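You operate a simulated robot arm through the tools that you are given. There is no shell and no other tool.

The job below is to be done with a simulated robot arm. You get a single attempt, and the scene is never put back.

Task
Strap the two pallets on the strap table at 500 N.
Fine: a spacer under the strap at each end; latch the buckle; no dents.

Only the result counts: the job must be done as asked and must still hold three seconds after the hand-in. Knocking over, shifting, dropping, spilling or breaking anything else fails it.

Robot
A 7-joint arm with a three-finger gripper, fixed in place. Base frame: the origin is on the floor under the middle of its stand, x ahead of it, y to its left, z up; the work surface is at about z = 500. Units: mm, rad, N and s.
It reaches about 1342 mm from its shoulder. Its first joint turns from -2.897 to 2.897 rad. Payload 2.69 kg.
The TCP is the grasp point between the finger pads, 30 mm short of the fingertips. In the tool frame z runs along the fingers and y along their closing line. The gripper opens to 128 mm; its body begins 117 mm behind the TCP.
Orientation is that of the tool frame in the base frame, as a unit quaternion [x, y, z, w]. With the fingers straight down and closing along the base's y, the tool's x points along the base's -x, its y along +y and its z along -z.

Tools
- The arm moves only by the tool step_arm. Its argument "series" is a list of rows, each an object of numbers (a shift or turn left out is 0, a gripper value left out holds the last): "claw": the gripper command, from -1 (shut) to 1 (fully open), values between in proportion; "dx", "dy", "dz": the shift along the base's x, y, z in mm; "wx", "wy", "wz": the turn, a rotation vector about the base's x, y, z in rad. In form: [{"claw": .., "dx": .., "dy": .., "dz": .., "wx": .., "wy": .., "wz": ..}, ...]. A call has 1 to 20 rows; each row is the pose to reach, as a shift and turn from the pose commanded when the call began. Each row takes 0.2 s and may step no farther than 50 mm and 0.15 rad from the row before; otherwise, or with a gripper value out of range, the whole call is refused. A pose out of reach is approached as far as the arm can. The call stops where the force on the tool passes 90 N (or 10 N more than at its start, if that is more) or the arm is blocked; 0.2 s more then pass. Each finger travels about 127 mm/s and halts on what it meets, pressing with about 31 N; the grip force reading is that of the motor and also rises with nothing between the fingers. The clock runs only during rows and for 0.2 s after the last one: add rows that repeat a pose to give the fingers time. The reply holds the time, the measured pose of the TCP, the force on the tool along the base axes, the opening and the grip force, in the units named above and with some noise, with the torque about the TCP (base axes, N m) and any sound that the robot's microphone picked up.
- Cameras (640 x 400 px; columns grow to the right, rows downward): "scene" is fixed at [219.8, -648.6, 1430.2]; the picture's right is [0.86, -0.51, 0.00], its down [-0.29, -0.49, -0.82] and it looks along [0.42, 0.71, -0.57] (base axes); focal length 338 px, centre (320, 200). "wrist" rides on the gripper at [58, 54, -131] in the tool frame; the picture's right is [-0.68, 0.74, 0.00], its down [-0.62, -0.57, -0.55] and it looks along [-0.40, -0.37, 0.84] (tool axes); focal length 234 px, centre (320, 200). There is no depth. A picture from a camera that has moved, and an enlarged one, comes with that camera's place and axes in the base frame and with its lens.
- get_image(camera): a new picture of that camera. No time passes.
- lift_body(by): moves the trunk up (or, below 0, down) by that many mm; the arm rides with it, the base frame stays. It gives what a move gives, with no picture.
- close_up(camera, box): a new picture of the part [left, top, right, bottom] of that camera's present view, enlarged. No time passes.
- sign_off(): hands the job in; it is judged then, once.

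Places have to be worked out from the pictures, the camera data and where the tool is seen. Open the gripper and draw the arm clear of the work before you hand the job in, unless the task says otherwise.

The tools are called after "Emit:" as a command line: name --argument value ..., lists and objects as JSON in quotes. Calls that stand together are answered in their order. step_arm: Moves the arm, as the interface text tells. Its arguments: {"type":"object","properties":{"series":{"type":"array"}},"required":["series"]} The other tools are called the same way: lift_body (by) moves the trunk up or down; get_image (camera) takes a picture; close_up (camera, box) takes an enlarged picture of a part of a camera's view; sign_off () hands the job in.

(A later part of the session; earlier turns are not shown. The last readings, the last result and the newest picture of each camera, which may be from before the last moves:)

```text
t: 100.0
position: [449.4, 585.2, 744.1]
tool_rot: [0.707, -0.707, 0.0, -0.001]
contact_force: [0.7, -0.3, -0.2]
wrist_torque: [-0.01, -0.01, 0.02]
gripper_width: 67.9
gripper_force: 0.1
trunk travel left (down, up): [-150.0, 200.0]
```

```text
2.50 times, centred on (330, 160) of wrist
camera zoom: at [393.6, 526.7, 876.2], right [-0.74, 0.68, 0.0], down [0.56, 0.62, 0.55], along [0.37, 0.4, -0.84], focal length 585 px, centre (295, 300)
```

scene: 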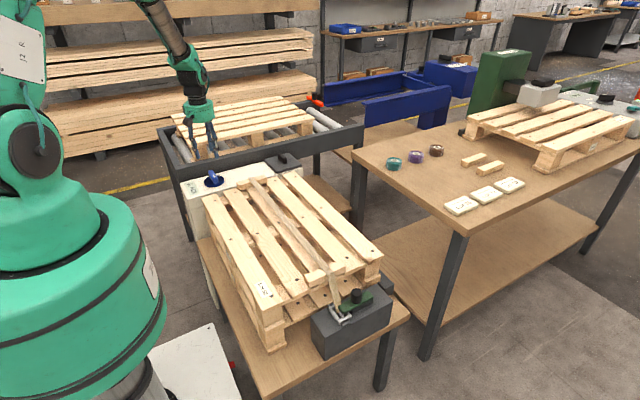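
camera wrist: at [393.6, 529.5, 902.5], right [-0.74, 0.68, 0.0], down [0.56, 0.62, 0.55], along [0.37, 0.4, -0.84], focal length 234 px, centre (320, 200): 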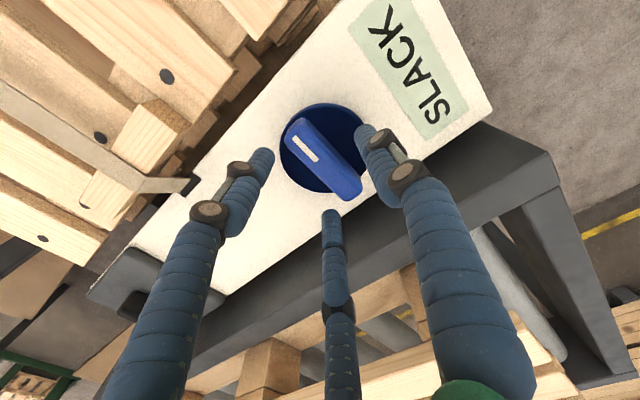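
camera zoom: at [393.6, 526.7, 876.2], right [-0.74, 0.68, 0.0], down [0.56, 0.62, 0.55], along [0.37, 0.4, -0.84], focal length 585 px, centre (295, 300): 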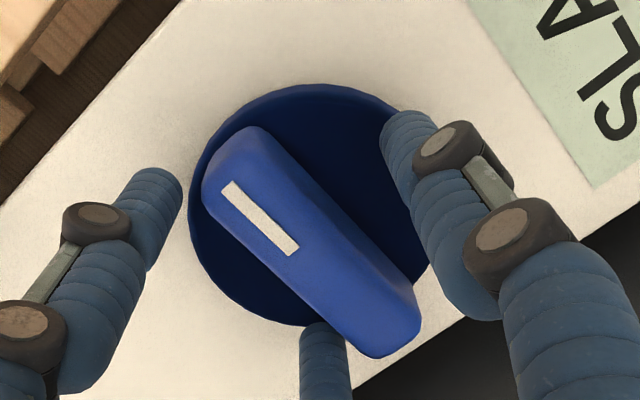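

The alignment now matches the plan. I'll close on the bar gently.

Emit:
step_arm --series '[{"claw": -0.1}, {"claw": -0.25}, {"claw": -0.4}, {"claw": -1}, {"claw": -1}]'

Emit:
close_up --camera "wrist" --box '[240, 40, 440, 240]'

Emit:
close_up --camera "scene" --box '[180, 150, 250, 202]'

```text
t: 101.2
position: [450.6, 585.6, 745.4]
tool_rot: [0.707, -0.707, 0.0, -0.002]
contact_force: [20.2, 2.1, -0.7]
wrist_torque: [0.14, -0.24, -0.09]
gripper_width: 33.7
gripper_force: 45.2
trunk travel left (down, up): [-150.0, 200.0]
```

```text
2.00 times, centred on (340, 140) of wrist
camera zoom: at [395.1, 527.5, 876.7], right [-0.74, 0.68, 0.0], down [0.56, 0.61, 0.55], along [0.37, 0.4, -0.83], focal length 468 px, centre (280, 320)
```

zoom: 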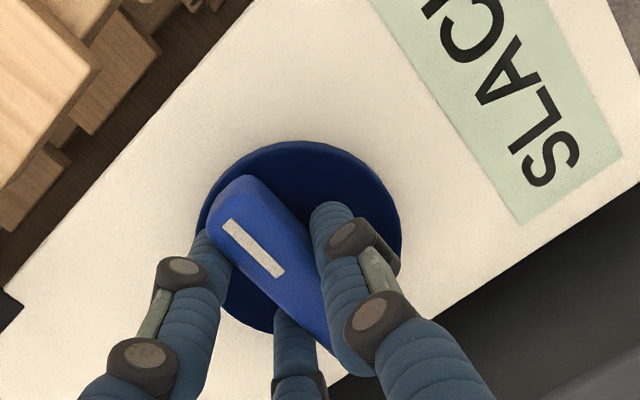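

```text
7.69 times, centred on (215, 176) of scene
camera zoom: at [219.8, -648.6, 1430.2], right [0.86, -0.51, 0.0], down [-0.29, -0.49, -0.82], along [0.42, 0.71, -0.57], focal length 2599 px, centre (1128, 385)
```

zoom: 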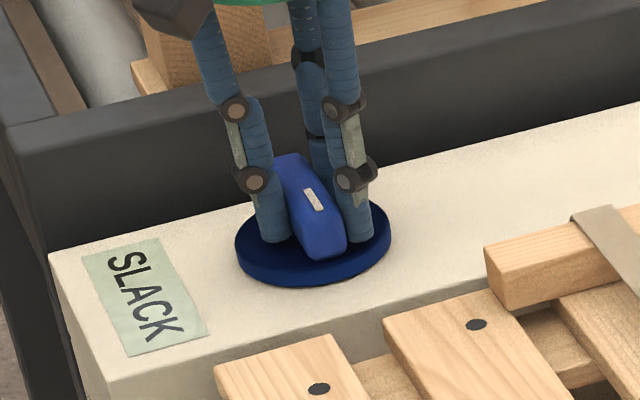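

The bar is held by all three fingers, with a small sideways load of 20 N from imperfect centering. I'll shift +1.5 mm in x to balance it and try a small clockwise turn of about 8°, moving the tool along the matching arc.

Emit:
step_arm --series '[{"claw": -1, "dx": 1.5}, {"dx": 1.5, "dy": -0.35, "wz": -0.05}, {"dx": 1.5, "dy": -0.7, "wz": -0.1}, {"dx": 1.4, "dy": -1.0, "wz": -0.15}, {"dx": 1.4, "dy": -1.0, "wz": -0.15}]'

Emit:
close_up --camera "wrist" --box '[240, 40, 440, 240]'

Emit:
close_up --camera "scene" --box '[180, 150, 250, 202]'

```text
t: 102.4
position: [451.1, 586.0, 744.8]
tool_rot: [-0.652, 0.758, 0.0, 0.001]
contact_force: [-6.9, 15.5, 6.2]
wrist_torque: [0.56, 0.43, -0.04]
gripper_width: 33.3
gripper_force: 44.9
trunk travel left (down, up): [-150.0, 200.0]
```

```text
2.00 times, centred on (340, 140) of wrist
camera zoom: at [386.6, 535.6, 876.8], right [-0.63, 0.78, 0.0], down [0.65, 0.52, 0.55], along [0.43, 0.34, -0.84], focal length 468 px, centre (280, 320)
```

zoom: 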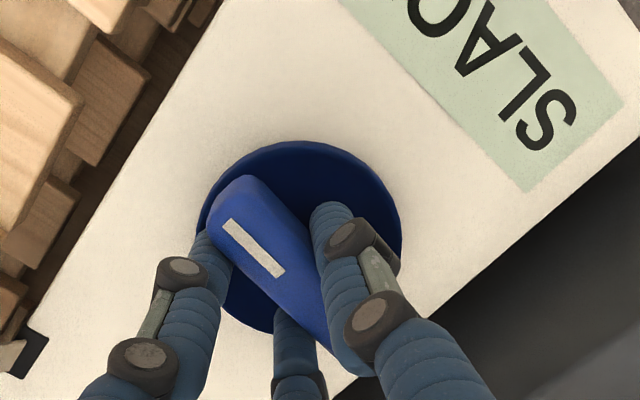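

```text
7.69 times, centred on (215, 176) of scene
camera zoom: at [219.8, -648.6, 1430.2], right [0.86, -0.51, 0.0], down [-0.29, -0.49, -0.82], along [0.42, 0.71, -0.57], focal length 2599 px, centre (1128, 385)
```

zoom: 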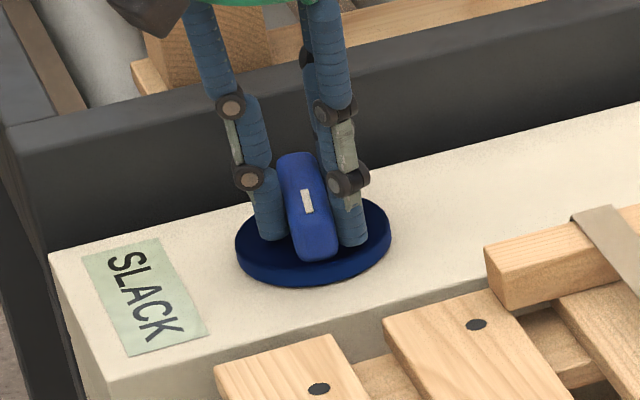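

The dial turns clockwise freely and still reads SLACK. I'll continue clockwise in small amounts, correcting the small side load, and read the display after each move.

Emit:
step_arm --series '[{"claw": -1, "dx": -0.5, "dy": 0.3, "wz": -0.1}, {"dx": -0.7, "dy": -0.3, "wz": -0.2}, {"dx": -1.0, "dy": -1.0, "wz": -0.3}, {"dx": -1.0, "dy": -1.0, "wz": -0.3}]'

Emit:
close_up --camera "scene" --box '[180, 150, 250, 202]'

Emit:
close_up --camera "wrist" --box '[240, 20, 460, 240]'

```text
t: 103.4
position: [449.9, 583.7, 745.4]
tool_rot: [-0.531, 0.847, 0.0, -0.001]
contact_force: [-16.2, 12.9, 14.1]
wrist_torque: [-0.1, 1.02, 0.06]
gripper_width: 33.9
gripper_force: 45.2
trunk travel left (down, up): [-150.0, 200.0]
```

```text
7.69 times, centred on (215, 176) of scene
camera zoom: at [219.8, -648.6, 1430.2], right [0.86, -0.51, 0.0], down [-0.29, -0.49, -0.82], along [0.42, 0.71, -0.57], focal length 2599 px, centre (1128, 385)
```

zoom: 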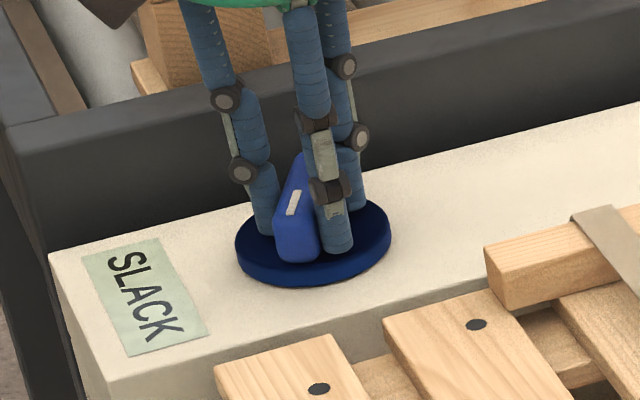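

```text
1.82 times, centred on (350, 130) of wrist
camera zoom: at [373.1, 554.7, 876.7], right [-0.37, 0.93, 0.0], down [0.78, 0.31, 0.55], along [0.51, 0.2, -0.84], focal length 426 px, centre (266, 327)
```

zoom: 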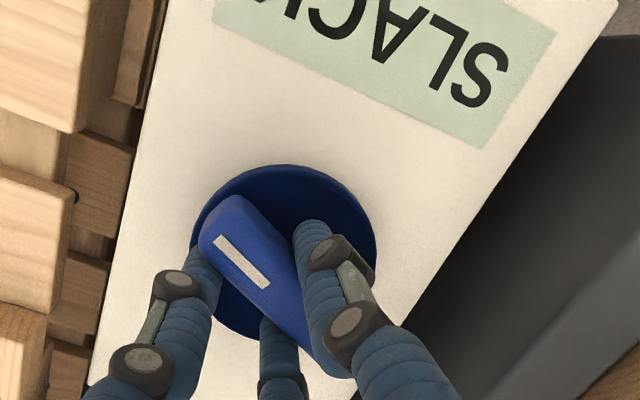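

The display still reads SLACK after about 26°. I'll continue clockwise another 17° and check again.

Emit:
step_arm --series '[{"claw": -1, "dx": -1.2, "dy": 0.1, "wz": -0.1}, {"dx": -1.6, "dy": -0.5, "wz": -0.2}, {"dx": -2.0, "dy": -1.0, "wz": -0.3}, {"dx": -2.0, "dy": -1.0, "wz": -0.3}]'

Emit:
close_up --camera "scene" --box '[180, 150, 250, 202]'

```text
t: 104.4
position: [446.8, 583.6, 745.7]
tool_rot: [-0.399, 0.917, -0.001, 0.001]
contact_force: [-19.5, 12.7, 12.0]
wrist_torque: [0.46, 0.82, 0.07]
gripper_width: 33.9
gripper_force: 44.6
trunk travel left (down, up): [-150.0, 200.0]
```

```text
7.69 times, centred on (215, 176) of scene
camera zoom: at [219.8, -648.6, 1430.2], right [0.86, -0.51, 0.0], down [-0.29, -0.49, -0.82], along [0.42, 0.71, -0.57], focal length 2599 px, centre (1128, 385)
```

zoom: 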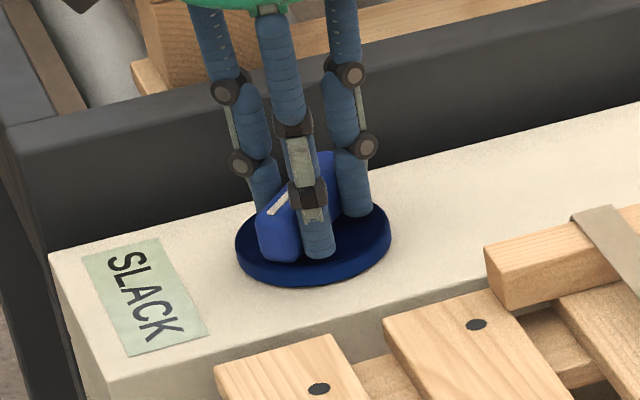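

Still SLACK at about 43°. Before turning further I'll look at the strap and latch for any sign of tightening.

Emit:
close_up --camera "scene" --box '[300, 260, 400, 330]'

Emit:
close_up --camera "scene" --box '[235, 160, 345, 290]'

Emit:
close_up --camera "wrist" --box '[220, 0, 460, 240]'

```text
5.71 times, centred on (350, 295) of scene
camera zoom: at [219.8, -648.6, 1430.2], right [0.86, -0.51, 0.0], down [-0.29, -0.49, -0.82], along [0.42, 0.71, -0.57], focal length 1931 px, centre (149, -343)
```

zoom: 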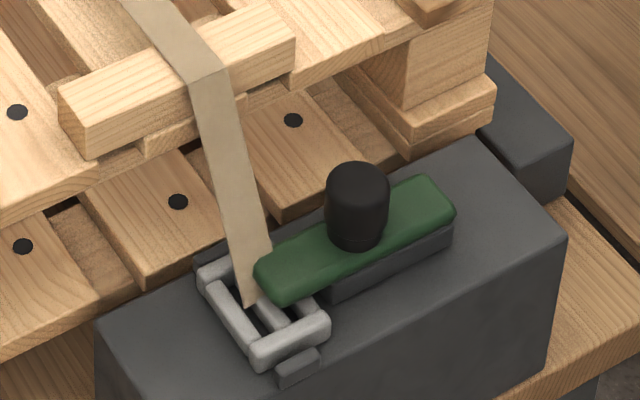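

```text
3.08 times, centred on (290, 225) of scene
camera zoom: at [219.8, -648.6, 1430.2], right [0.86, -0.51, 0.0], down [-0.29, -0.49, -0.82], along [0.42, 0.71, -0.57], focal length 1040 px, centre (412, 123)
```

zoom: 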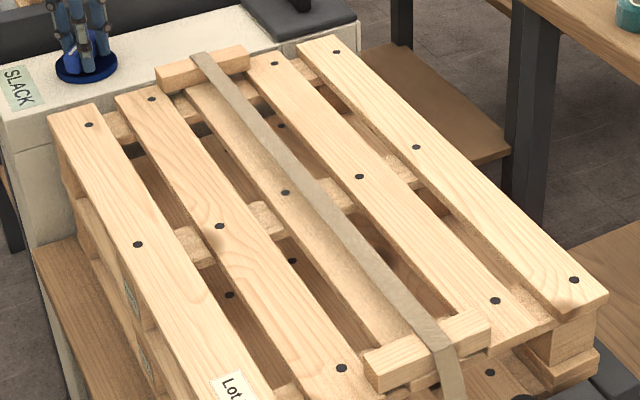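

```text
1.67 times, centred on (340, 120) of wrist
camera zoom: at [365.8, 576.9, 876.7], right [-0.08, 1.0, 0.0], down [0.83, 0.07, 0.55], along [0.55, 0.04, -0.84], focal length 390 px, centre (287, 333)
```

zoom: 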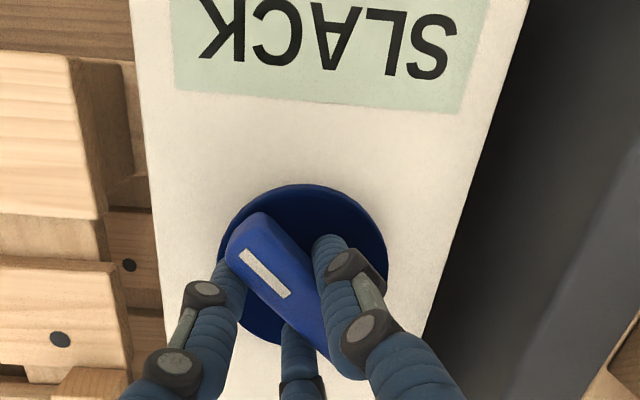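

The strap lies properly over both spacers and the latch is closed, so the dial may simply still be winding in slack. I'll keep turning clockwise in small moves, checking the display each time.

Emit:
step_arm --series '[{"claw": -1, "dx": -1.3, "dy": 0.4, "wz": -0.1}, {"dx": -1.7, "dy": 0.1, "wz": -0.2}, {"dx": -2.2, "dy": -0.2, "wz": -0.3}, {"dx": -2.2, "dy": -0.2, "wz": -0.3}]'

Emit:
close_up --camera "scene" --box '[180, 150, 250, 202]'

```text
t: 105.4
position: [444.1, 583.0, 745.9]
tool_rot: [-0.257, 0.966, -0.001, 0.0]
contact_force: [-20.6, 11.2, 13.6]
wrist_torque: [0.61, 0.65, 0.16]
gripper_width: 33.4
gripper_force: 45.2
trunk travel left (down, up): [-150.0, 200.0]
```

```text
7.69 times, centred on (215, 176) of scene
camera zoom: at [219.8, -648.6, 1430.2], right [0.86, -0.51, 0.0], down [-0.29, -0.49, -0.82], along [0.42, 0.71, -0.57], focal length 2599 px, centre (1128, 385)
```

zoom: 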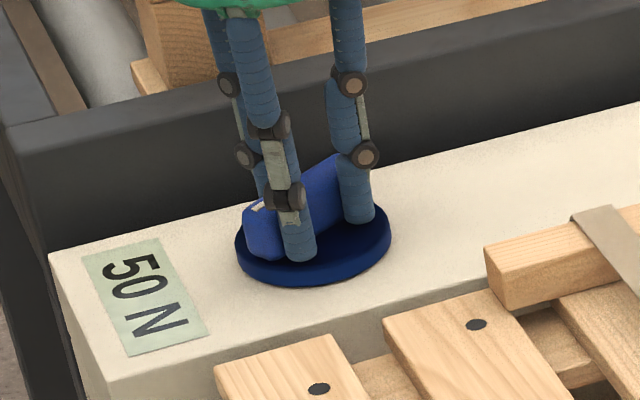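

The display now reads 50 N, so the buckle is latched and the dial works. I'll continue in smaller turns.

Emit:
step_arm --series '[{"claw": -1, "dx": -0.7, "dy": 0.1, "wz": -0.05}, {"dx": -1.0, "dy": 0.05, "wz": -0.1}, {"dx": -1.0, "dy": 0.05, "wz": -0.1}]'

Emit:
close_up --camera "scene" --box '[180, 150, 250, 202]'

```text
t: 106.2
position: [444.7, 582.0, 744.8]
tool_rot: [-0.209, 0.978, -0.001, 0.001]
contact_force: [-16.0, 9.8, 11.7]
wrist_torque: [0.44, 0.74, 0.13]
gripper_width: 33.3
gripper_force: 44.8
trunk travel left (down, up): [-150.0, 200.0]
```

```text
7.69 times, centred on (215, 176) of scene
camera zoom: at [219.8, -648.6, 1430.2], right [0.86, -0.51, 0.0], down [-0.29, -0.49, -0.82], along [0.42, 0.71, -0.57], focal length 2599 px, centre (1128, 385)
```

zoom: 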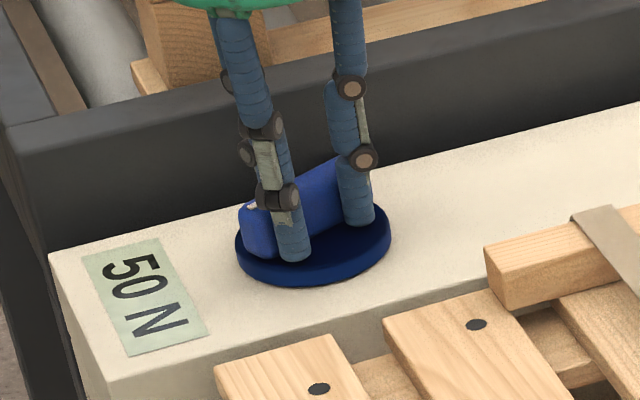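

Still 50 N, so the display seems to work in coarse steps. Another small turn.

Emit:
step_arm --series '[{"claw": -1, "dx": -0.5, "dy": -0.1, "wz": -0.05}, {"dx": -0.9, "dy": -0.15, "wz": -0.1}, {"dx": -0.9, "dy": -0.15, "wz": -0.1}]'

Emit:
close_up --camera "scene" --box '[180, 150, 250, 202]'

```text
t: 107.0
position: [443.3, 582.8, 745.3]
tool_rot: [-0.16, 0.987, -0.001, 0.0]
contact_force: [-11.1, 10.7, 10.1]
wrist_torque: [0.53, 0.44, 0.09]
gripper_width: 33.6
gripper_force: 45.0
trunk travel left (down, up): [-150.0, 200.0]
```

```text
7.69 times, centred on (215, 176) of scene
camera zoom: at [219.8, -648.6, 1430.2], right [0.86, -0.51, 0.0], down [-0.29, -0.49, -0.82], along [0.42, 0.71, -0.57], focal length 2599 px, centre (1128, 385)
```

zoom: 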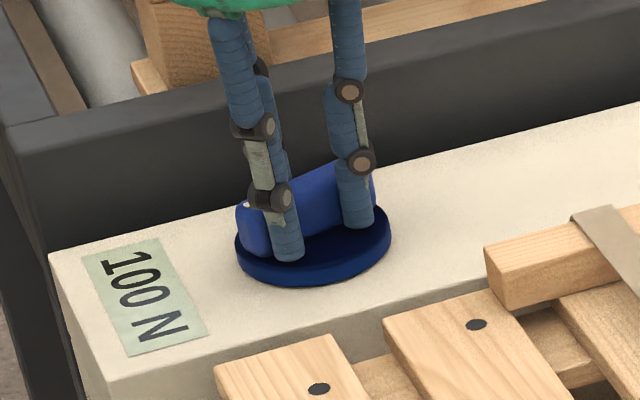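

The display now reads 100 N at about -1.25 rad, so it steps by 50 N. I'll keep turning and noting where it changes.

Emit:
step_arm --series '[{"claw": -1, "dx": -0.5, "dy": 0.2, "wz": -0.05}, {"dx": -0.9, "dy": 0.1, "wz": -0.1}, {"dx": -0.9, "dy": 0.1, "wz": -0.1}]'

Emit:
close_up --camera "scene" --box '[180, 150, 250, 202]'

```text
t: 107.8
position: [443.4, 582.5, 744.1]
tool_rot: [-0.109, 0.994, 0.0, 0.0]
contact_force: [-5.4, 12.6, 7.1]
wrist_torque: [0.6, 0.14, 0.06]
gripper_width: 33.4
gripper_force: 45.1
trunk travel left (down, up): [-150.0, 200.0]
```

```text
7.69 times, centred on (215, 176) of scene
camera zoom: at [219.8, -648.6, 1430.2], right [0.86, -0.51, 0.0], down [-0.29, -0.49, -0.82], along [0.42, 0.71, -0.57], focal length 2599 px, centre (1128, 385)
```

zoom: 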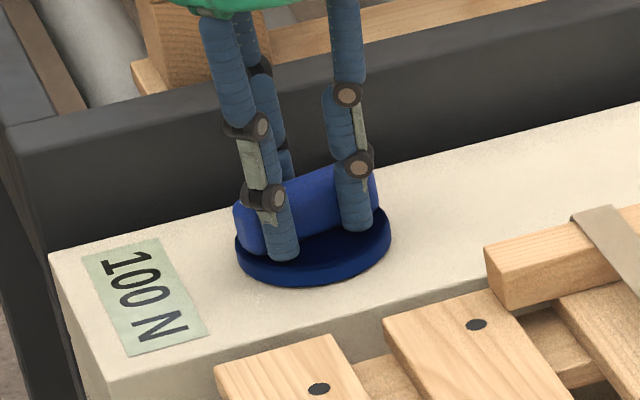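

Still 100 N at -1.35 rad. Continuing.

Emit:
step_arm --series '[{"claw": -1, "dx": -0.5, "dy": 0.3, "wz": -0.07}, {"dx": -1.1, "dy": 0.4, "wz": -0.15}, {"dx": -1.1, "dy": 0.4, "wz": -0.15}]'

Emit:
close_up --camera "scene" --box '[180, 150, 250, 202]'

```text
t: 108.6
position: [442.3, 584.1, 745.2]
tool_rot: [-0.035, 0.999, -0.001, 0.0]
contact_force: [-2.8, 12.9, 9.6]
wrist_torque: [0.62, -0.22, 0.05]
gripper_width: 33.6
gripper_force: 44.9
trunk travel left (down, up): [-150.0, 200.0]
```

```text
7.69 times, centred on (215, 176) of scene
camera zoom: at [219.8, -648.6, 1430.2], right [0.86, -0.51, 0.0], down [-0.29, -0.49, -0.82], along [0.42, 0.71, -0.57], focal length 2599 px, centre (1128, 385)
```

zoom: 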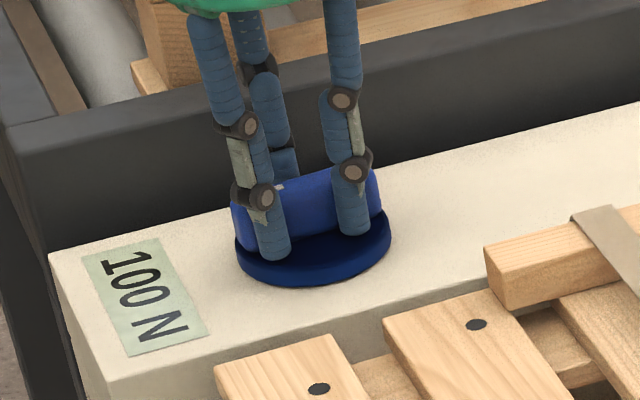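

Still 100 N at -1.5 rad, so each 50 N step takes roughly 0.3–0.4 rad. I'll turn in 0.3 rad moves while far from the target.

Emit:
step_arm --series '[{"claw": -1, "dx": -0.8, "dy": 0.6, "wz": -0.15}, {"dx": -1.5, "dy": 0.7, "wz": -0.3}, {"dx": -1.5, "dy": 0.7, "wz": -0.3}]'

Emit:
close_up --camera "scene" --box '[180, 150, 250, 202]'

```text
t: 109.4
position: [440.7, 584.6, 744.8]
tool_rot: [0.115, 0.993, 0.0, 0.0]
contact_force: [-5.9, 20.0, 9.9]
wrist_torque: [0.77, 0.22, 0.14]
gripper_width: 33.5
gripper_force: 45.4
trunk travel left (down, up): [-150.0, 200.0]
```

```text
7.69 times, centred on (215, 176) of scene
camera zoom: at [219.8, -648.6, 1430.2], right [0.86, -0.51, 0.0], down [-0.29, -0.49, -0.82], along [0.42, 0.71, -0.57], focal length 2599 px, centre (1128, 385)
```

zoom: 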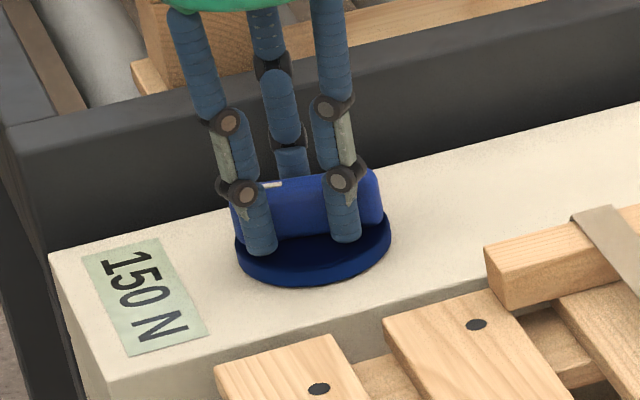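

Now 150 N at -1.8 rad. Continuing by 0.3 rad with a small side-load correction.

Emit:
step_arm --series '[{"claw": -1, "dx": -1.0, "dy": 1.1, "wz": -0.15}, {"dx": -1.7, "dy": 1.5, "wz": -0.3}, {"dx": -1.7, "dy": 1.5, "wz": -0.3}]'

Emit:
close_up --camera "scene" --box '[180, 150, 250, 202]'

```text
t: 110.2
position: [438.4, 585.8, 744.6]
tool_rot: [0.262, 0.965, 0.0, 0.0]
contact_force: [-1.4, 20.9, 8.6]
wrist_torque: [0.63, -0.27, 0.11]
gripper_width: 33.3
gripper_force: 44.5
trunk travel left (down, up): [-150.0, 200.0]
```

```text
7.69 times, centred on (215, 176) of scene
camera zoom: at [219.8, -648.6, 1430.2], right [0.86, -0.51, 0.0], down [-0.29, -0.49, -0.82], along [0.42, 0.71, -0.57], focal length 2599 px, centre (1128, 385)
```

zoom: 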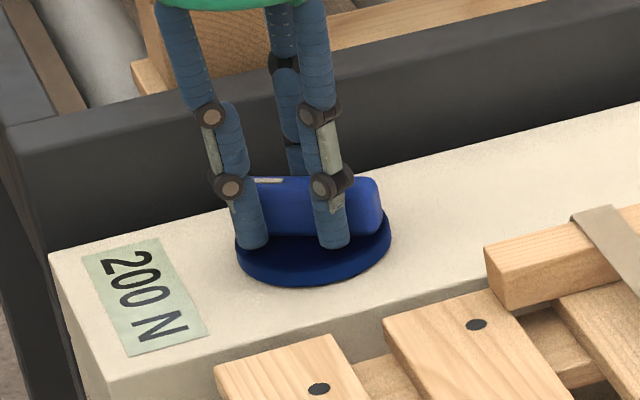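

Now 200 N at -2.1 rad, about 0.3–0.4 rad per 50 N. I'll continue.

Emit:
step_arm --series '[{"claw": -1, "dx": -0.6, "dy": 1.2, "wz": -0.15}, {"dx": -1.2, "dy": 1.9, "wz": -0.3}, {"dx": -1.2, "dy": 1.9, "wz": -0.3}]'

Emit:
close_up --camera "scene" --box '[180, 150, 250, 202]'

```text
t: 111.0
position: [438.0, 587.8, 745.1]
tool_rot: [0.403, 0.915, 0.0, -0.001]
contact_force: [8.2, 19.6, 11.7]
wrist_torque: [0.4, -0.55, 0.13]
gripper_width: 33.4
gripper_force: 44.7
trunk travel left (down, up): [-150.0, 200.0]
```

```text
7.69 times, centred on (215, 176) of scene
camera zoom: at [219.8, -648.6, 1430.2], right [0.86, -0.51, 0.0], down [-0.29, -0.49, -0.82], along [0.42, 0.71, -0.57], focal length 2599 px, centre (1128, 385)
```

zoom: 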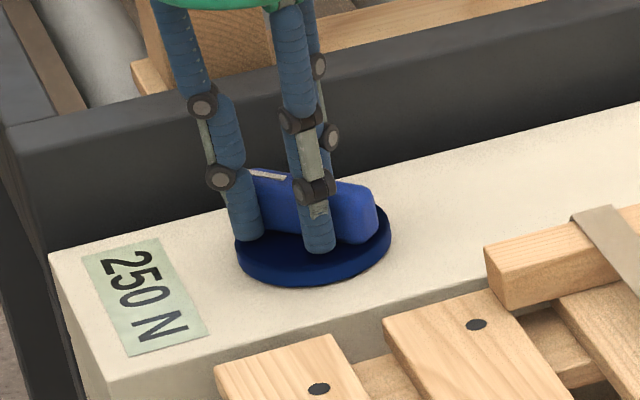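

Now 250 N at -2.4 rad. Continuing, watching for any wrist limit.

Emit:
step_arm --series '[{"claw": -1, "dx": 0.0, "dy": 1.3, "wz": -0.15}, {"dx": -0.4, "dy": 2.1, "wz": -0.3}, {"dx": -0.4, "dy": 2.1, "wz": -0.3}]'

Emit:
close_up --camera "scene" --box '[180, 150, 250, 202]'

```text
t: 111.8
position: [436.9, 590.6, 745.9]
tool_rot: [0.535, 0.845, 0.001, -0.002]
contact_force: [12.2, 20.7, 13.1]
wrist_torque: [0.4, -0.61, 0.17]
gripper_width: 33.3
gripper_force: 44.6
trunk travel left (down, up): [-150.0, 200.0]
```

```text
7.69 times, centred on (215, 176) of scene
camera zoom: at [219.8, -648.6, 1430.2], right [0.86, -0.51, 0.0], down [-0.29, -0.49, -0.82], along [0.42, 0.71, -0.57], focal length 2599 px, centre (1128, 385)
```

zoom: 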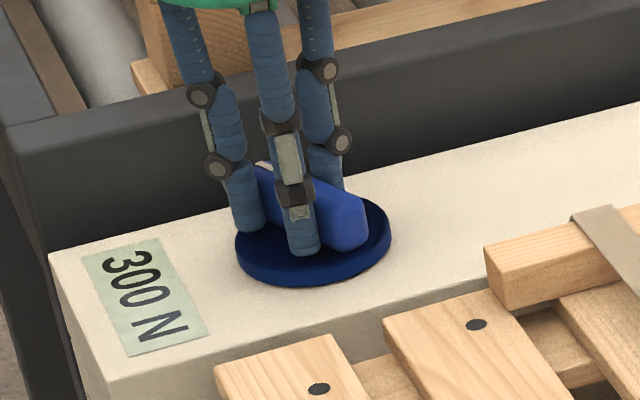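

Now 300 N at -2.7 rad. Continuing by another 0.3 rad.

Emit:
step_arm --series '[{"claw": -1, "dx": 0.4, "dy": 1.5, "wz": -0.15}, {"dx": 0.3, "dy": 2.4, "wz": -0.3}, {"dx": 0.3, "dy": 2.4, "wz": -0.3}]'

Emit:
close_up --camera "scene" --box '[180, 150, 250, 202]'

Emit:
close_up --camera "scene" --box '[300, 250, 400, 330]'

```text
t: 112.6
position: [438.8, 591.9, 746.8]
tool_rot: [0.656, 0.755, 0.0, -0.001]
contact_force: [24.6, 15.0, 11.4]
wrist_torque: [0.21, -0.94, 0.21]
gripper_width: 33.5
gripper_force: 44.6
trunk travel left (down, up): [-150.0, 200.0]
```

```text
7.69 times, centred on (215, 176) of scene
camera zoom: at [219.8, -648.6, 1430.2], right [0.86, -0.51, 0.0], down [-0.29, -0.49, -0.82], along [0.42, 0.71, -0.57], focal length 2599 px, centre (1128, 385)
```

zoom: 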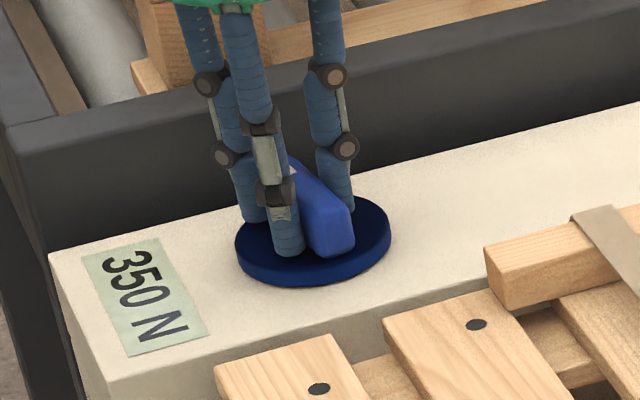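

```text
5.00 times, centred on (350, 290) of scene
camera zoom: at [219.8, -648.6, 1430.2], right [0.86, -0.51, 0.0], down [-0.29, -0.49, -0.82], along [0.42, 0.71, -0.57], focal length 1689 px, centre (170, -250)
```

zoom: 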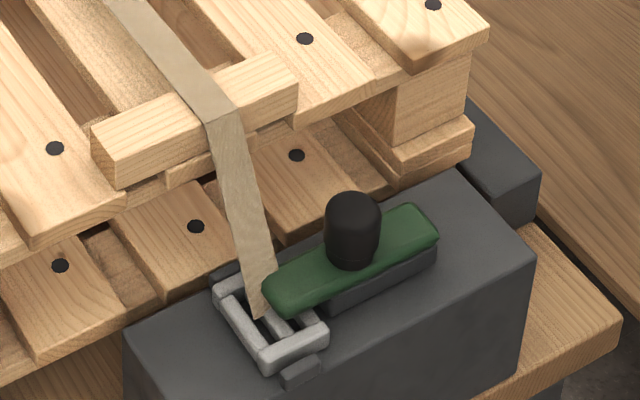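

Now 350 N at -3.0 rad with about 0.33 rad per 50 N, so the target needs roughly one more radian. To avoid a wrist limit I'll release here, which also tests whether the dial holds, then rise clear and re-grip half a turn back.

Emit:
step_arm --series '[{"claw": -1, "dx": 1.0, "dy": 0.7}, {"claw": -0.4, "dx": 1.0, "dy": 0.7}, {"claw": -0.15, "dx": 1.0, "dy": 0.7}, {"claw": 0.06, "dx": 1.0, "dy": 0.7}, {"claw": 0.06, "dx": 1.0, "dy": 0.7}, {"claw": 0.06, "dx": 1, "dy": 0.7, "dz": 8}, {"dx": 1, "dy": 0.7, "dz": 25}, {"dx": 1, "dy": 0.7, "dz": 45}, {"dx": 1, "dy": 0.7, "dz": 55}, {"dx": 1, "dy": 0.7, "dz": 58}]'

Emit:
close_up --camera "scene" --box '[180, 150, 250, 202]'

Emit:
get_image --camera "wrist"

```text
t: 114.8
position: [437.3, 592.5, 804.0]
tool_rot: [0.656, 0.755, 0.0, 0.0]
contact_force: [-0.8, 0.0, -0.9]
wrist_torque: [0.04, 0.02, 0.0]
gripper_width: 67.9
gripper_force: 0.1
trunk travel left (down, up): [-150.0, 200.0]
```

```text
7.69 times, centred on (215, 176) of scene
camera zoom: at [219.8, -648.6, 1430.2], right [0.86, -0.51, 0.0], down [-0.29, -0.49, -0.82], along [0.42, 0.71, -0.57], focal length 2599 px, centre (1128, 385)
```

zoom: 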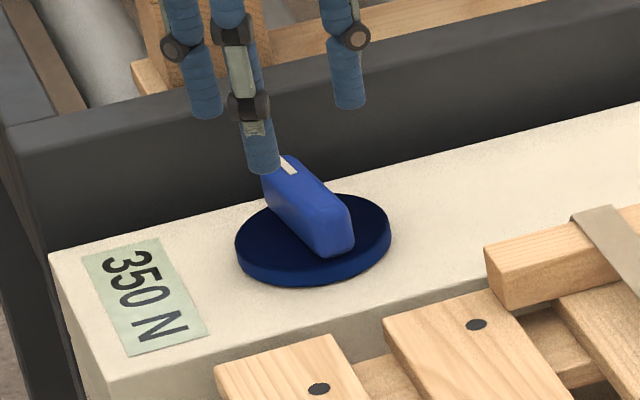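

```text
taken
camera wrist: at [481.3, 658.0, 934.6], right [0.82, -0.57, 0.0], down [-0.47, -0.69, 0.55], along [-0.31, -0.45, -0.84], focal length 234 px, centre (320, 200)
```

wrist: 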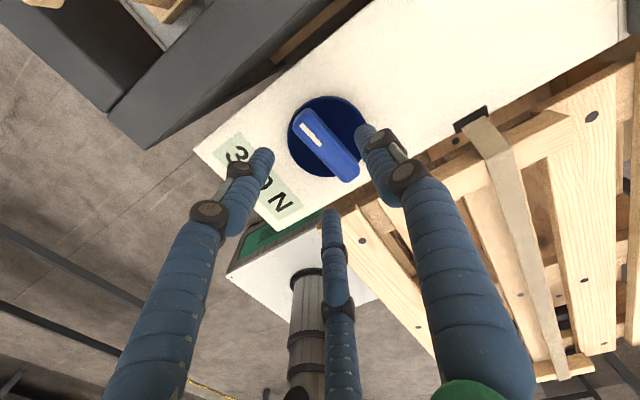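

The dial holds at 350 N on its own. Averaging the opposite views puts the dial center near (444.5, 590), so I'll turn the tool back by half a turn and shift accordingly for the re-grip.

Emit:
step_arm --series '[{"claw": 0.06, "dx": 0.7, "wz": 0.149}, {"dx": 1.4, "wz": 0.298}, {"dx": 2.1, "wz": 0.447}, {"dx": 2.8, "wz": 0.596}, {"dx": 3.5, "wz": 0.745}, {"dx": 4.2, "wz": 0.894}, {"dx": 4.9, "wz": 1.043}, {"dx": 5.6, "wz": 1.192}, {"dx": 6.3, "wz": 1.341}, {"dx": 7.0, "wz": 1.49}, {"dx": 7.7, "wz": 1.639}, {"dx": 8.4, "wz": 1.788}, {"dx": 9.1, "wz": 1.937}, {"dx": 9.8, "wz": 2.086}, {"dx": 10.5, "wz": 2.235}, {"dx": 11.2, "wz": 2.384}, {"dx": 11.9, "wz": 2.533}, {"dx": 12.6, "wz": 2.682}, {"dx": 13.3, "dy": -1, "wz": 2.831}, {"dx": 13.8, "dy": -1.5, "wz": 2.98}]'

Emit:
step_arm --series '[{"claw": 0.06, "wz": 0.1}, {"wz": 0.1616}, {"wz": 0.1616}]'

Emit:
close_up --camera "wrist" --box '[230, 60, 430, 240]'

Emit:
close_up --camera "scene" --box '[180, 150, 250, 202]'

```text
t: 119.0
position: [452.8, 589.9, 802.8]
tool_rot: [-0.701, 0.713, -0.001, 0.001]
contact_force: [0.5, 0.2, 0.1]
wrist_torque: [-0.01, -0.02, -0.04]
gripper_width: 68.1
gripper_force: 0.2
trunk travel left (down, up): [-150.0, 200.0]
```

```text
t: 119.8
position: [452.4, 590.9, 803.4]
tool_rot: [0.756, -0.655, 0.001, -0.001]
contact_force: [-0.1, 0.8, -0.1]
wrist_torque: [0.02, 0.01, 0.05]
gripper_width: 67.8
gripper_force: 0.0
trunk travel left (down, up): [-150.0, 200.0]
```

```text
2.22 times, centred on (330, 150) of wrist
camera zoom: at [405.1, 525.1, 934.1], right [-0.83, 0.56, 0.0], down [0.47, 0.69, 0.55], along [0.31, 0.45, -0.84], focal length 520 px, centre (298, 311)
```

zoom: 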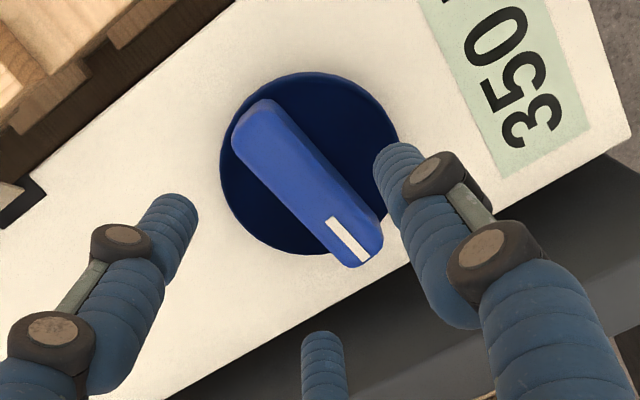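

```text
7.69 times, centred on (215, 176) of scene
camera zoom: at [219.8, -648.6, 1430.2], right [0.86, -0.51, 0.0], down [-0.29, -0.49, -0.82], along [0.42, 0.71, -0.57], focal length 2599 px, centre (1128, 385)
```

zoom: 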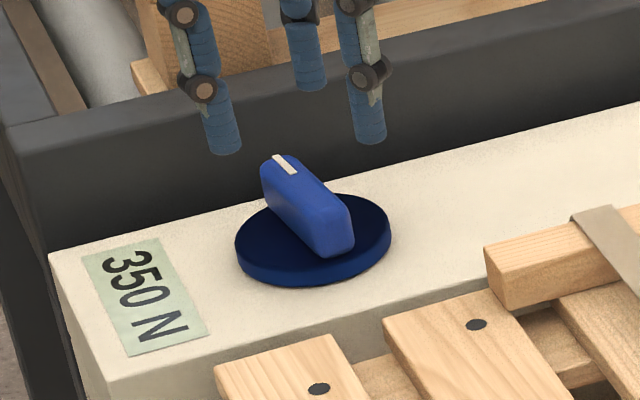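

The fingers face the bar as in the first grip. I'll lower to the same height as before (z≈745) and check.

Emit:
step_arm --series '[{"claw": 0.06, "dz": -12}, {"dz": -28}, {"dz": -42}, {"dz": -51}, {"dz": -56}, {"dz": -58}, {"dz": -58}]'

Emit:
close_up --camera "wrist" --box '[240, 80, 420, 240]'

Emit:
close_up --camera "scene" --box '[180, 150, 250, 202]'

```text
t: 121.4
position: [451.9, 591.1, 745.4]
tool_rot: [0.755, -0.655, 0.001, -0.001]
contact_force: [0.6, 0.2, 0.3]
wrist_torque: [0.05, -0.04, 0.01]
gripper_width: 68.0
gripper_force: 0.2
trunk travel left (down, up): [-150.0, 200.0]
```

```text
2.50 times, centred on (330, 160) of wrist
camera zoom: at [405.0, 525.4, 876.2], right [-0.82, 0.57, 0.0], down [0.47, 0.69, 0.55], along [0.31, 0.45, -0.84], focal length 585 px, centre (295, 300)
```

zoom: 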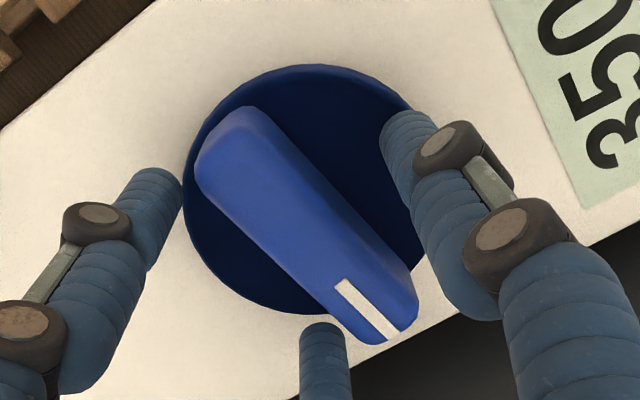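

```text
7.69 times, centred on (215, 176) of scene
camera zoom: at [219.8, -648.6, 1430.2], right [0.86, -0.51, 0.0], down [-0.29, -0.49, -0.82], along [0.42, 0.71, -0.57], focal length 2599 px, centre (1128, 385)
```

zoom: 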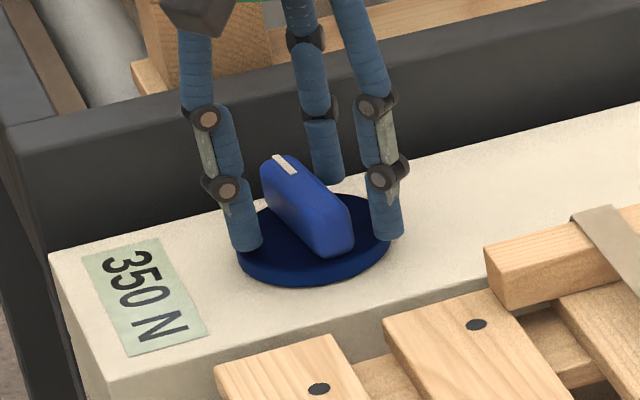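

The reading still shows 350 N and the bar sits well between the fingers. From the earlier balance of forces I put the dial center at about (445.6, 591.5), so I'll shift +1 mm in y and close.

Emit:
step_arm --series '[{"claw": 0.06, "dy": 1}, {"claw": -0.1, "dy": 1}, {"claw": -0.25, "dy": 1}, {"claw": -0.4, "dy": 1}, {"claw": -1, "dy": 1}, {"claw": -1, "dy": 1}]'

Emit:
close_up --camera "scene" --box '[180, 150, 250, 202]'

```text
t: 122.8
position: [450.6, 591.6, 744.7]
tool_rot: [0.756, -0.655, 0.002, 0.0]
contact_force: [-12.6, 2.8, 1.9]
wrist_torque: [0.13, 0.54, -0.02]
gripper_width: 33.6
gripper_force: 45.0
trunk travel left (down, up): [-150.0, 200.0]
```

```text
7.69 times, centred on (215, 176) of scene
camera zoom: at [219.8, -648.6, 1430.2], right [0.86, -0.51, 0.0], down [-0.29, -0.49, -0.82], along [0.42, 0.71, -0.57], focal length 2599 px, centre (1128, 385)
```

zoom: 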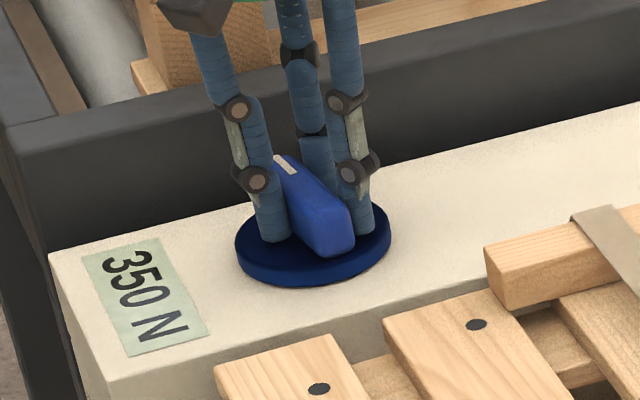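

Gripped again with the reading unchanged. I'll continue clockwise by 0.2 rad and read the display.

Emit:
step_arm --series '[{"claw": -1, "dx": -0.5, "dy": -0.6, "wz": -0.1}, {"dx": -0.5, "dy": -1.3, "wz": -0.2}, {"dx": -0.5, "dy": -1.3, "wz": -0.2}]'

Emit:
close_up --camera "scene" --box '[180, 150, 250, 202]'

```text
t: 123.6
position: [450.7, 590.7, 744.0]
tool_rot: [-0.686, 0.728, -0.001, 0.001]
contact_force: [-8.7, 2.9, 0.0]
wrist_torque: [-0.13, 0.49, -0.03]
gripper_width: 33.3
gripper_force: 44.9
trunk travel left (down, up): [-150.0, 200.0]
```

```text
7.69 times, centred on (215, 176) of scene
camera zoom: at [219.8, -648.6, 1430.2], right [0.86, -0.51, 0.0], down [-0.29, -0.49, -0.82], along [0.42, 0.71, -0.57], focal length 2599 px, centre (1128, 385)
```

zoom: 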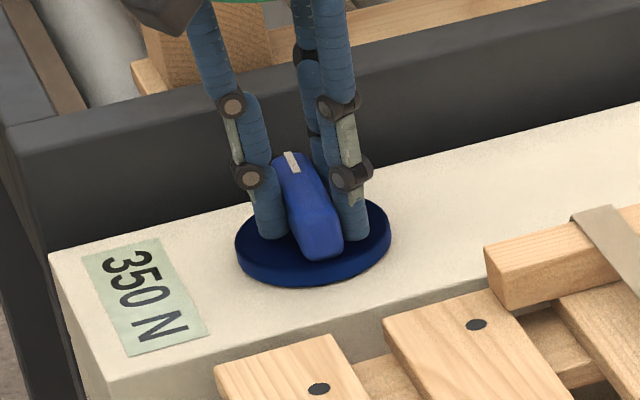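

Still 350 N at a total of 3.2 rad. Next 0.1 rad.

Emit:
step_arm --series '[{"claw": -1, "dx": -0.3, "dy": -0.3, "wz": -0.05}, {"dx": -0.4, "dy": -0.7, "wz": -0.1}, {"dx": -0.4, "dy": -0.7, "wz": -0.1}]'

Emit:
close_up --camera "scene" --box '[180, 150, 250, 202]'

```text
t: 124.4
position: [452.0, 590.5, 744.0]
tool_rot: [-0.648, 0.762, -0.001, 0.0]
contact_force: [3.2, -5.2, -1.2]
wrist_torque: [-0.5, 0.19, 0.02]
gripper_width: 33.5
gripper_force: 45.1
trunk travel left (down, up): [-150.0, 200.0]
```

```text
7.69 times, centred on (215, 176) of scene
camera zoom: at [219.8, -648.6, 1430.2], right [0.86, -0.51, 0.0], down [-0.29, -0.49, -0.82], along [0.42, 0.71, -0.57], focal length 2599 px, centre (1128, 385)
```

zoom: 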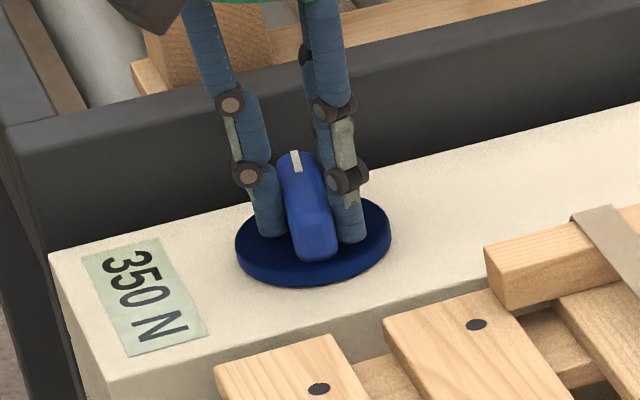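

Still 350 N at 3.3 rad. Another 0.1 rad.

Emit:
step_arm --series '[{"claw": -1, "dx": 0, "dy": -0.5, "wz": -0.05}, {"dx": -0.1, "dy": -0.8, "wz": -0.1}, {"dx": -0.1, "dy": -0.8, "wz": -0.1}]'

Emit:
close_up --camera "scene" --box '[180, 150, 250, 202]'

```text
t: 125.2
position: [451.4, 588.8, 742.6]
tool_rot: [-0.61, 0.792, -0.001, 0.001]
contact_force: [12.3, -7.3, -1.0]
wrist_torque: [-0.34, -0.01, 0.05]
gripper_width: 33.7
gripper_force: 44.5
trunk travel left (down, up): [-150.0, 200.0]
```

```text
7.69 times, centred on (215, 176) of scene
camera zoom: at [219.8, -648.6, 1430.2], right [0.86, -0.51, 0.0], down [-0.29, -0.49, -0.82], along [0.42, 0.71, -0.57], focal length 2599 px, centre (1128, 385)
```

zoom: 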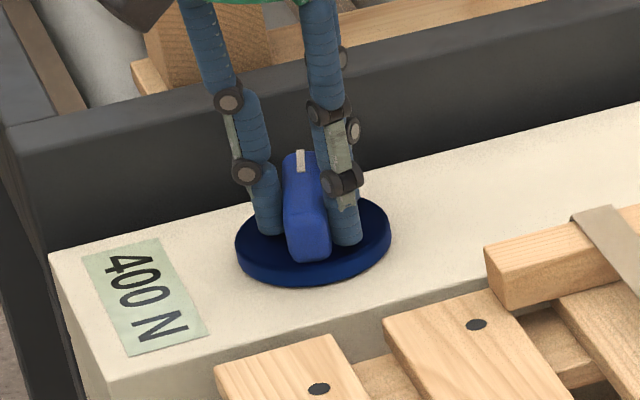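

Now 400 N at about 3.4 rad; the pattern fits 20° per 50 N, so 500 N should lie about 40–45° further on. I'll turn another 0.2 rad.

Emit:
step_arm --series '[{"claw": -1, "dx": 0.4, "dy": -1.0, "wz": -0.1}, {"dx": 0.1, "dy": -1.6, "wz": -0.2}, {"dx": 0.1, "dy": -1.6, "wz": -0.2}]'

Emit:
close_up --camera "scene" --box '[180, 150, 250, 202]'

```text
t: 126.0
position: [451.5, 588.4, 744.1]
tool_rot: [-0.527, 0.85, -0.001, 0.0]
contact_force: [6.2, -0.2, -3.3]
wrist_torque: [0.61, -0.15, 0.04]
gripper_width: 33.5
gripper_force: 45.3
trunk travel left (down, up): [-150.0, 200.0]
```

```text
7.69 times, centred on (215, 176) of scene
camera zoom: at [219.8, -648.6, 1430.2], right [0.86, -0.51, 0.0], down [-0.29, -0.49, -0.82], along [0.42, 0.71, -0.57], focal length 2599 px, centre (1128, 385)
```

zoom: 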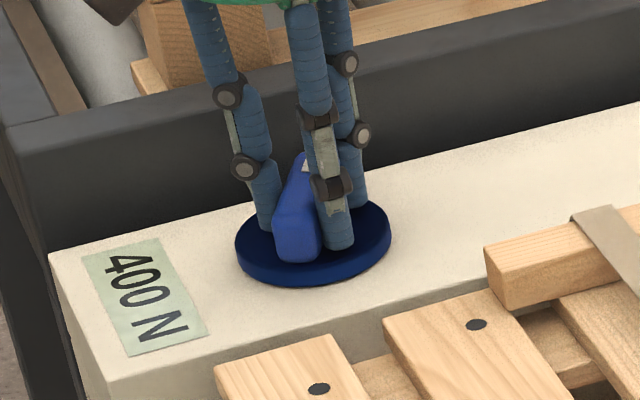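

Still 400 N at 3.6 rad, as predicted. Next 0.1 rad.

Emit:
step_arm --series '[{"claw": -1, "dx": 0.1, "dy": -0.3, "wz": -0.05}, {"dx": 0.0, "dy": -0.6, "wz": -0.1}, {"dx": 0.0, "dy": -0.6, "wz": -0.1}]'

Emit:
close_up --camera "scene" --box '[180, 150, 250, 202]'

```text
t: 126.8
position: [449.9, 587.4, 744.7]
tool_rot: [-0.485, 0.875, -0.002, 0.0]
contact_force: [1.0, 3.7, -2.1]
wrist_torque: [0.24, 0.21, -0.02]
gripper_width: 33.5
gripper_force: 45.1
trunk travel left (down, up): [-150.0, 200.0]
```

```text
7.69 times, centred on (215, 176) of scene
camera zoom: at [219.8, -648.6, 1430.2], right [0.86, -0.51, 0.0], down [-0.29, -0.49, -0.82], along [0.42, 0.71, -0.57], focal length 2599 px, centre (1128, 385)
```

zoom: 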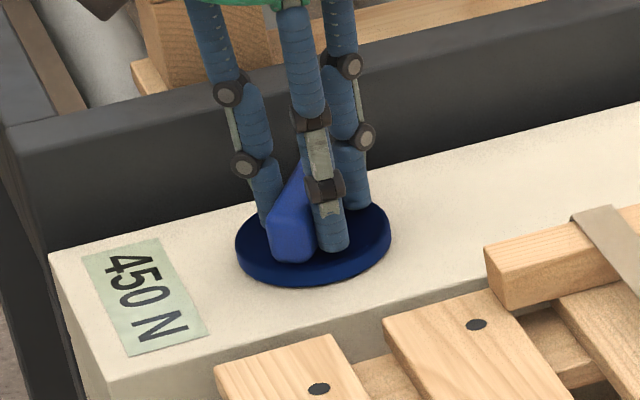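

Now 450 N at 3.7 rad. I'll turn 0.2 rad, which should still read 450, then approach the 500 mark in finer steps.

Emit:
step_arm --series '[{"claw": -1, "dx": -0.4, "dy": -0.4, "wz": -0.1}, {"dx": -0.8, "dy": -0.8, "wz": -0.2}, {"dx": -0.8, "dy": -0.8, "wz": -0.2}]'

Emit:
close_up --camera "scene" --box '[180, 150, 250, 202]'

```text
t: 127.6
position: [450.7, 587.0, 744.1]
tool_rot: [-0.395, 0.919, -0.001, -0.001]
contact_force: [-1.3, 3.7, -2.5]
wrist_torque: [0.47, -0.03, -0.04]
gripper_width: 33.4
gripper_force: 44.9
trunk travel left (down, up): [-150.0, 200.0]
```

```text
7.69 times, centred on (215, 176) of scene
camera zoom: at [219.8, -648.6, 1430.2], right [0.86, -0.51, 0.0], down [-0.29, -0.49, -0.82], along [0.42, 0.71, -0.57], focal length 2599 px, centre (1128, 385)
```

zoom: 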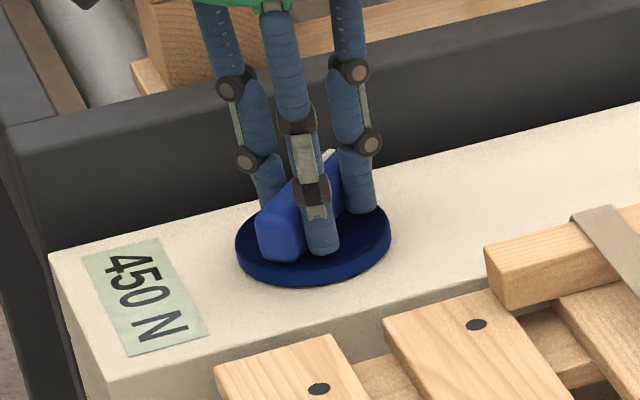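

Still 450 N at 3.9 rad as expected. Now fine steps of 0.06 rad.

Emit:
step_arm --series '[{"claw": -1, "dx": -0.3, "dy": -0.25, "wz": -0.06}, {"dx": -0.3, "dy": -0.25, "wz": -0.06}]'

Emit:
close_up --camera "scene" --box '[180, 150, 250, 202]'

```text
t: 128.2
position: [449.6, 587.2, 745.5]
tool_rot: [-0.367, 0.93, -0.001, -0.001]
contact_force: [0.2, 1.9, -1.3]
wrist_torque: [0.11, 0.3, 0.01]
gripper_width: 33.4
gripper_force: 45.3
trunk travel left (down, up): [-150.0, 200.0]
```

```text
7.69 times, centred on (215, 176) of scene
camera zoom: at [219.8, -648.6, 1430.2], right [0.86, -0.51, 0.0], down [-0.29, -0.49, -0.82], along [0.42, 0.71, -0.57], focal length 2599 px, centre (1128, 385)
```

zoom: 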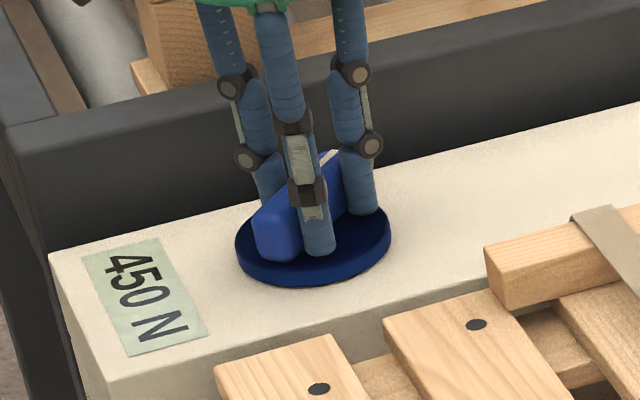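

Still 450 N at 3.96 rad (tool yaw about 43°). Another fine step.

Emit:
step_arm --series '[{"claw": -1, "dx": -0.25, "dy": -0.22, "wz": -0.05}, {"dx": -0.25, "dy": -0.22, "wz": -0.05}]'

Emit:
close_up --camera "scene" --box '[180, 150, 250, 202]'

```text
t: 128.8
position: [449.8, 585.3, 745.4]
tool_rot: [-0.343, 0.939, -0.001, 0.0]
contact_force: [0.1, 1.0, -2.5]
wrist_torque: [0.28, 0.14, -0.01]
gripper_width: 33.5
gripper_force: 44.9
trunk travel left (down, up): [-150.0, 200.0]
```

```text
7.69 times, centred on (215, 176) of scene
camera zoom: at [219.8, -648.6, 1430.2], right [0.86, -0.51, 0.0], down [-0.29, -0.49, -0.82], along [0.42, 0.71, -0.57], focal length 2599 px, centre (1128, 385)
```

zoom: 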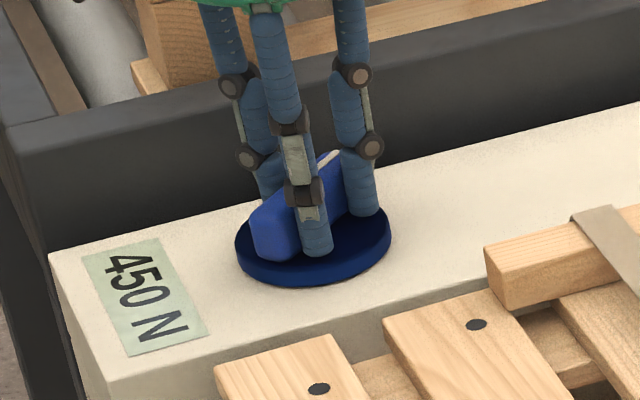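

Still 450 N at 4.01 rad (yaw about 40°). Another 0.05 rad.

Emit:
step_arm --series '[{"claw": -1, "dx": -0.25, "dy": -0.2, "wz": -0.05}, {"dx": -0.25, "dy": -0.2, "wz": -0.05}]'

Emit:
close_up --camera "scene" --box '[180, 150, 250, 202]'

```text
t: 129.4
position: [449.6, 584.6, 744.9]
tool_rot: [-0.321, 0.947, -0.001, -0.001]
contact_force: [2.4, -0.2, -2.7]
wrist_torque: [0.25, 0.02, 0.01]
gripper_width: 33.4
gripper_force: 44.5
trunk travel left (down, up): [-150.0, 200.0]
```

```text
7.69 times, centred on (215, 176) of scene
camera zoom: at [219.8, -648.6, 1430.2], right [0.86, -0.51, 0.0], down [-0.29, -0.49, -0.82], along [0.42, 0.71, -0.57], focal length 2599 px, centre (1128, 385)
```

zoom: 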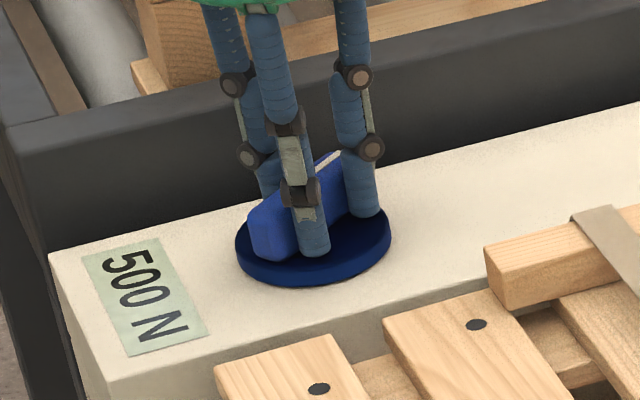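

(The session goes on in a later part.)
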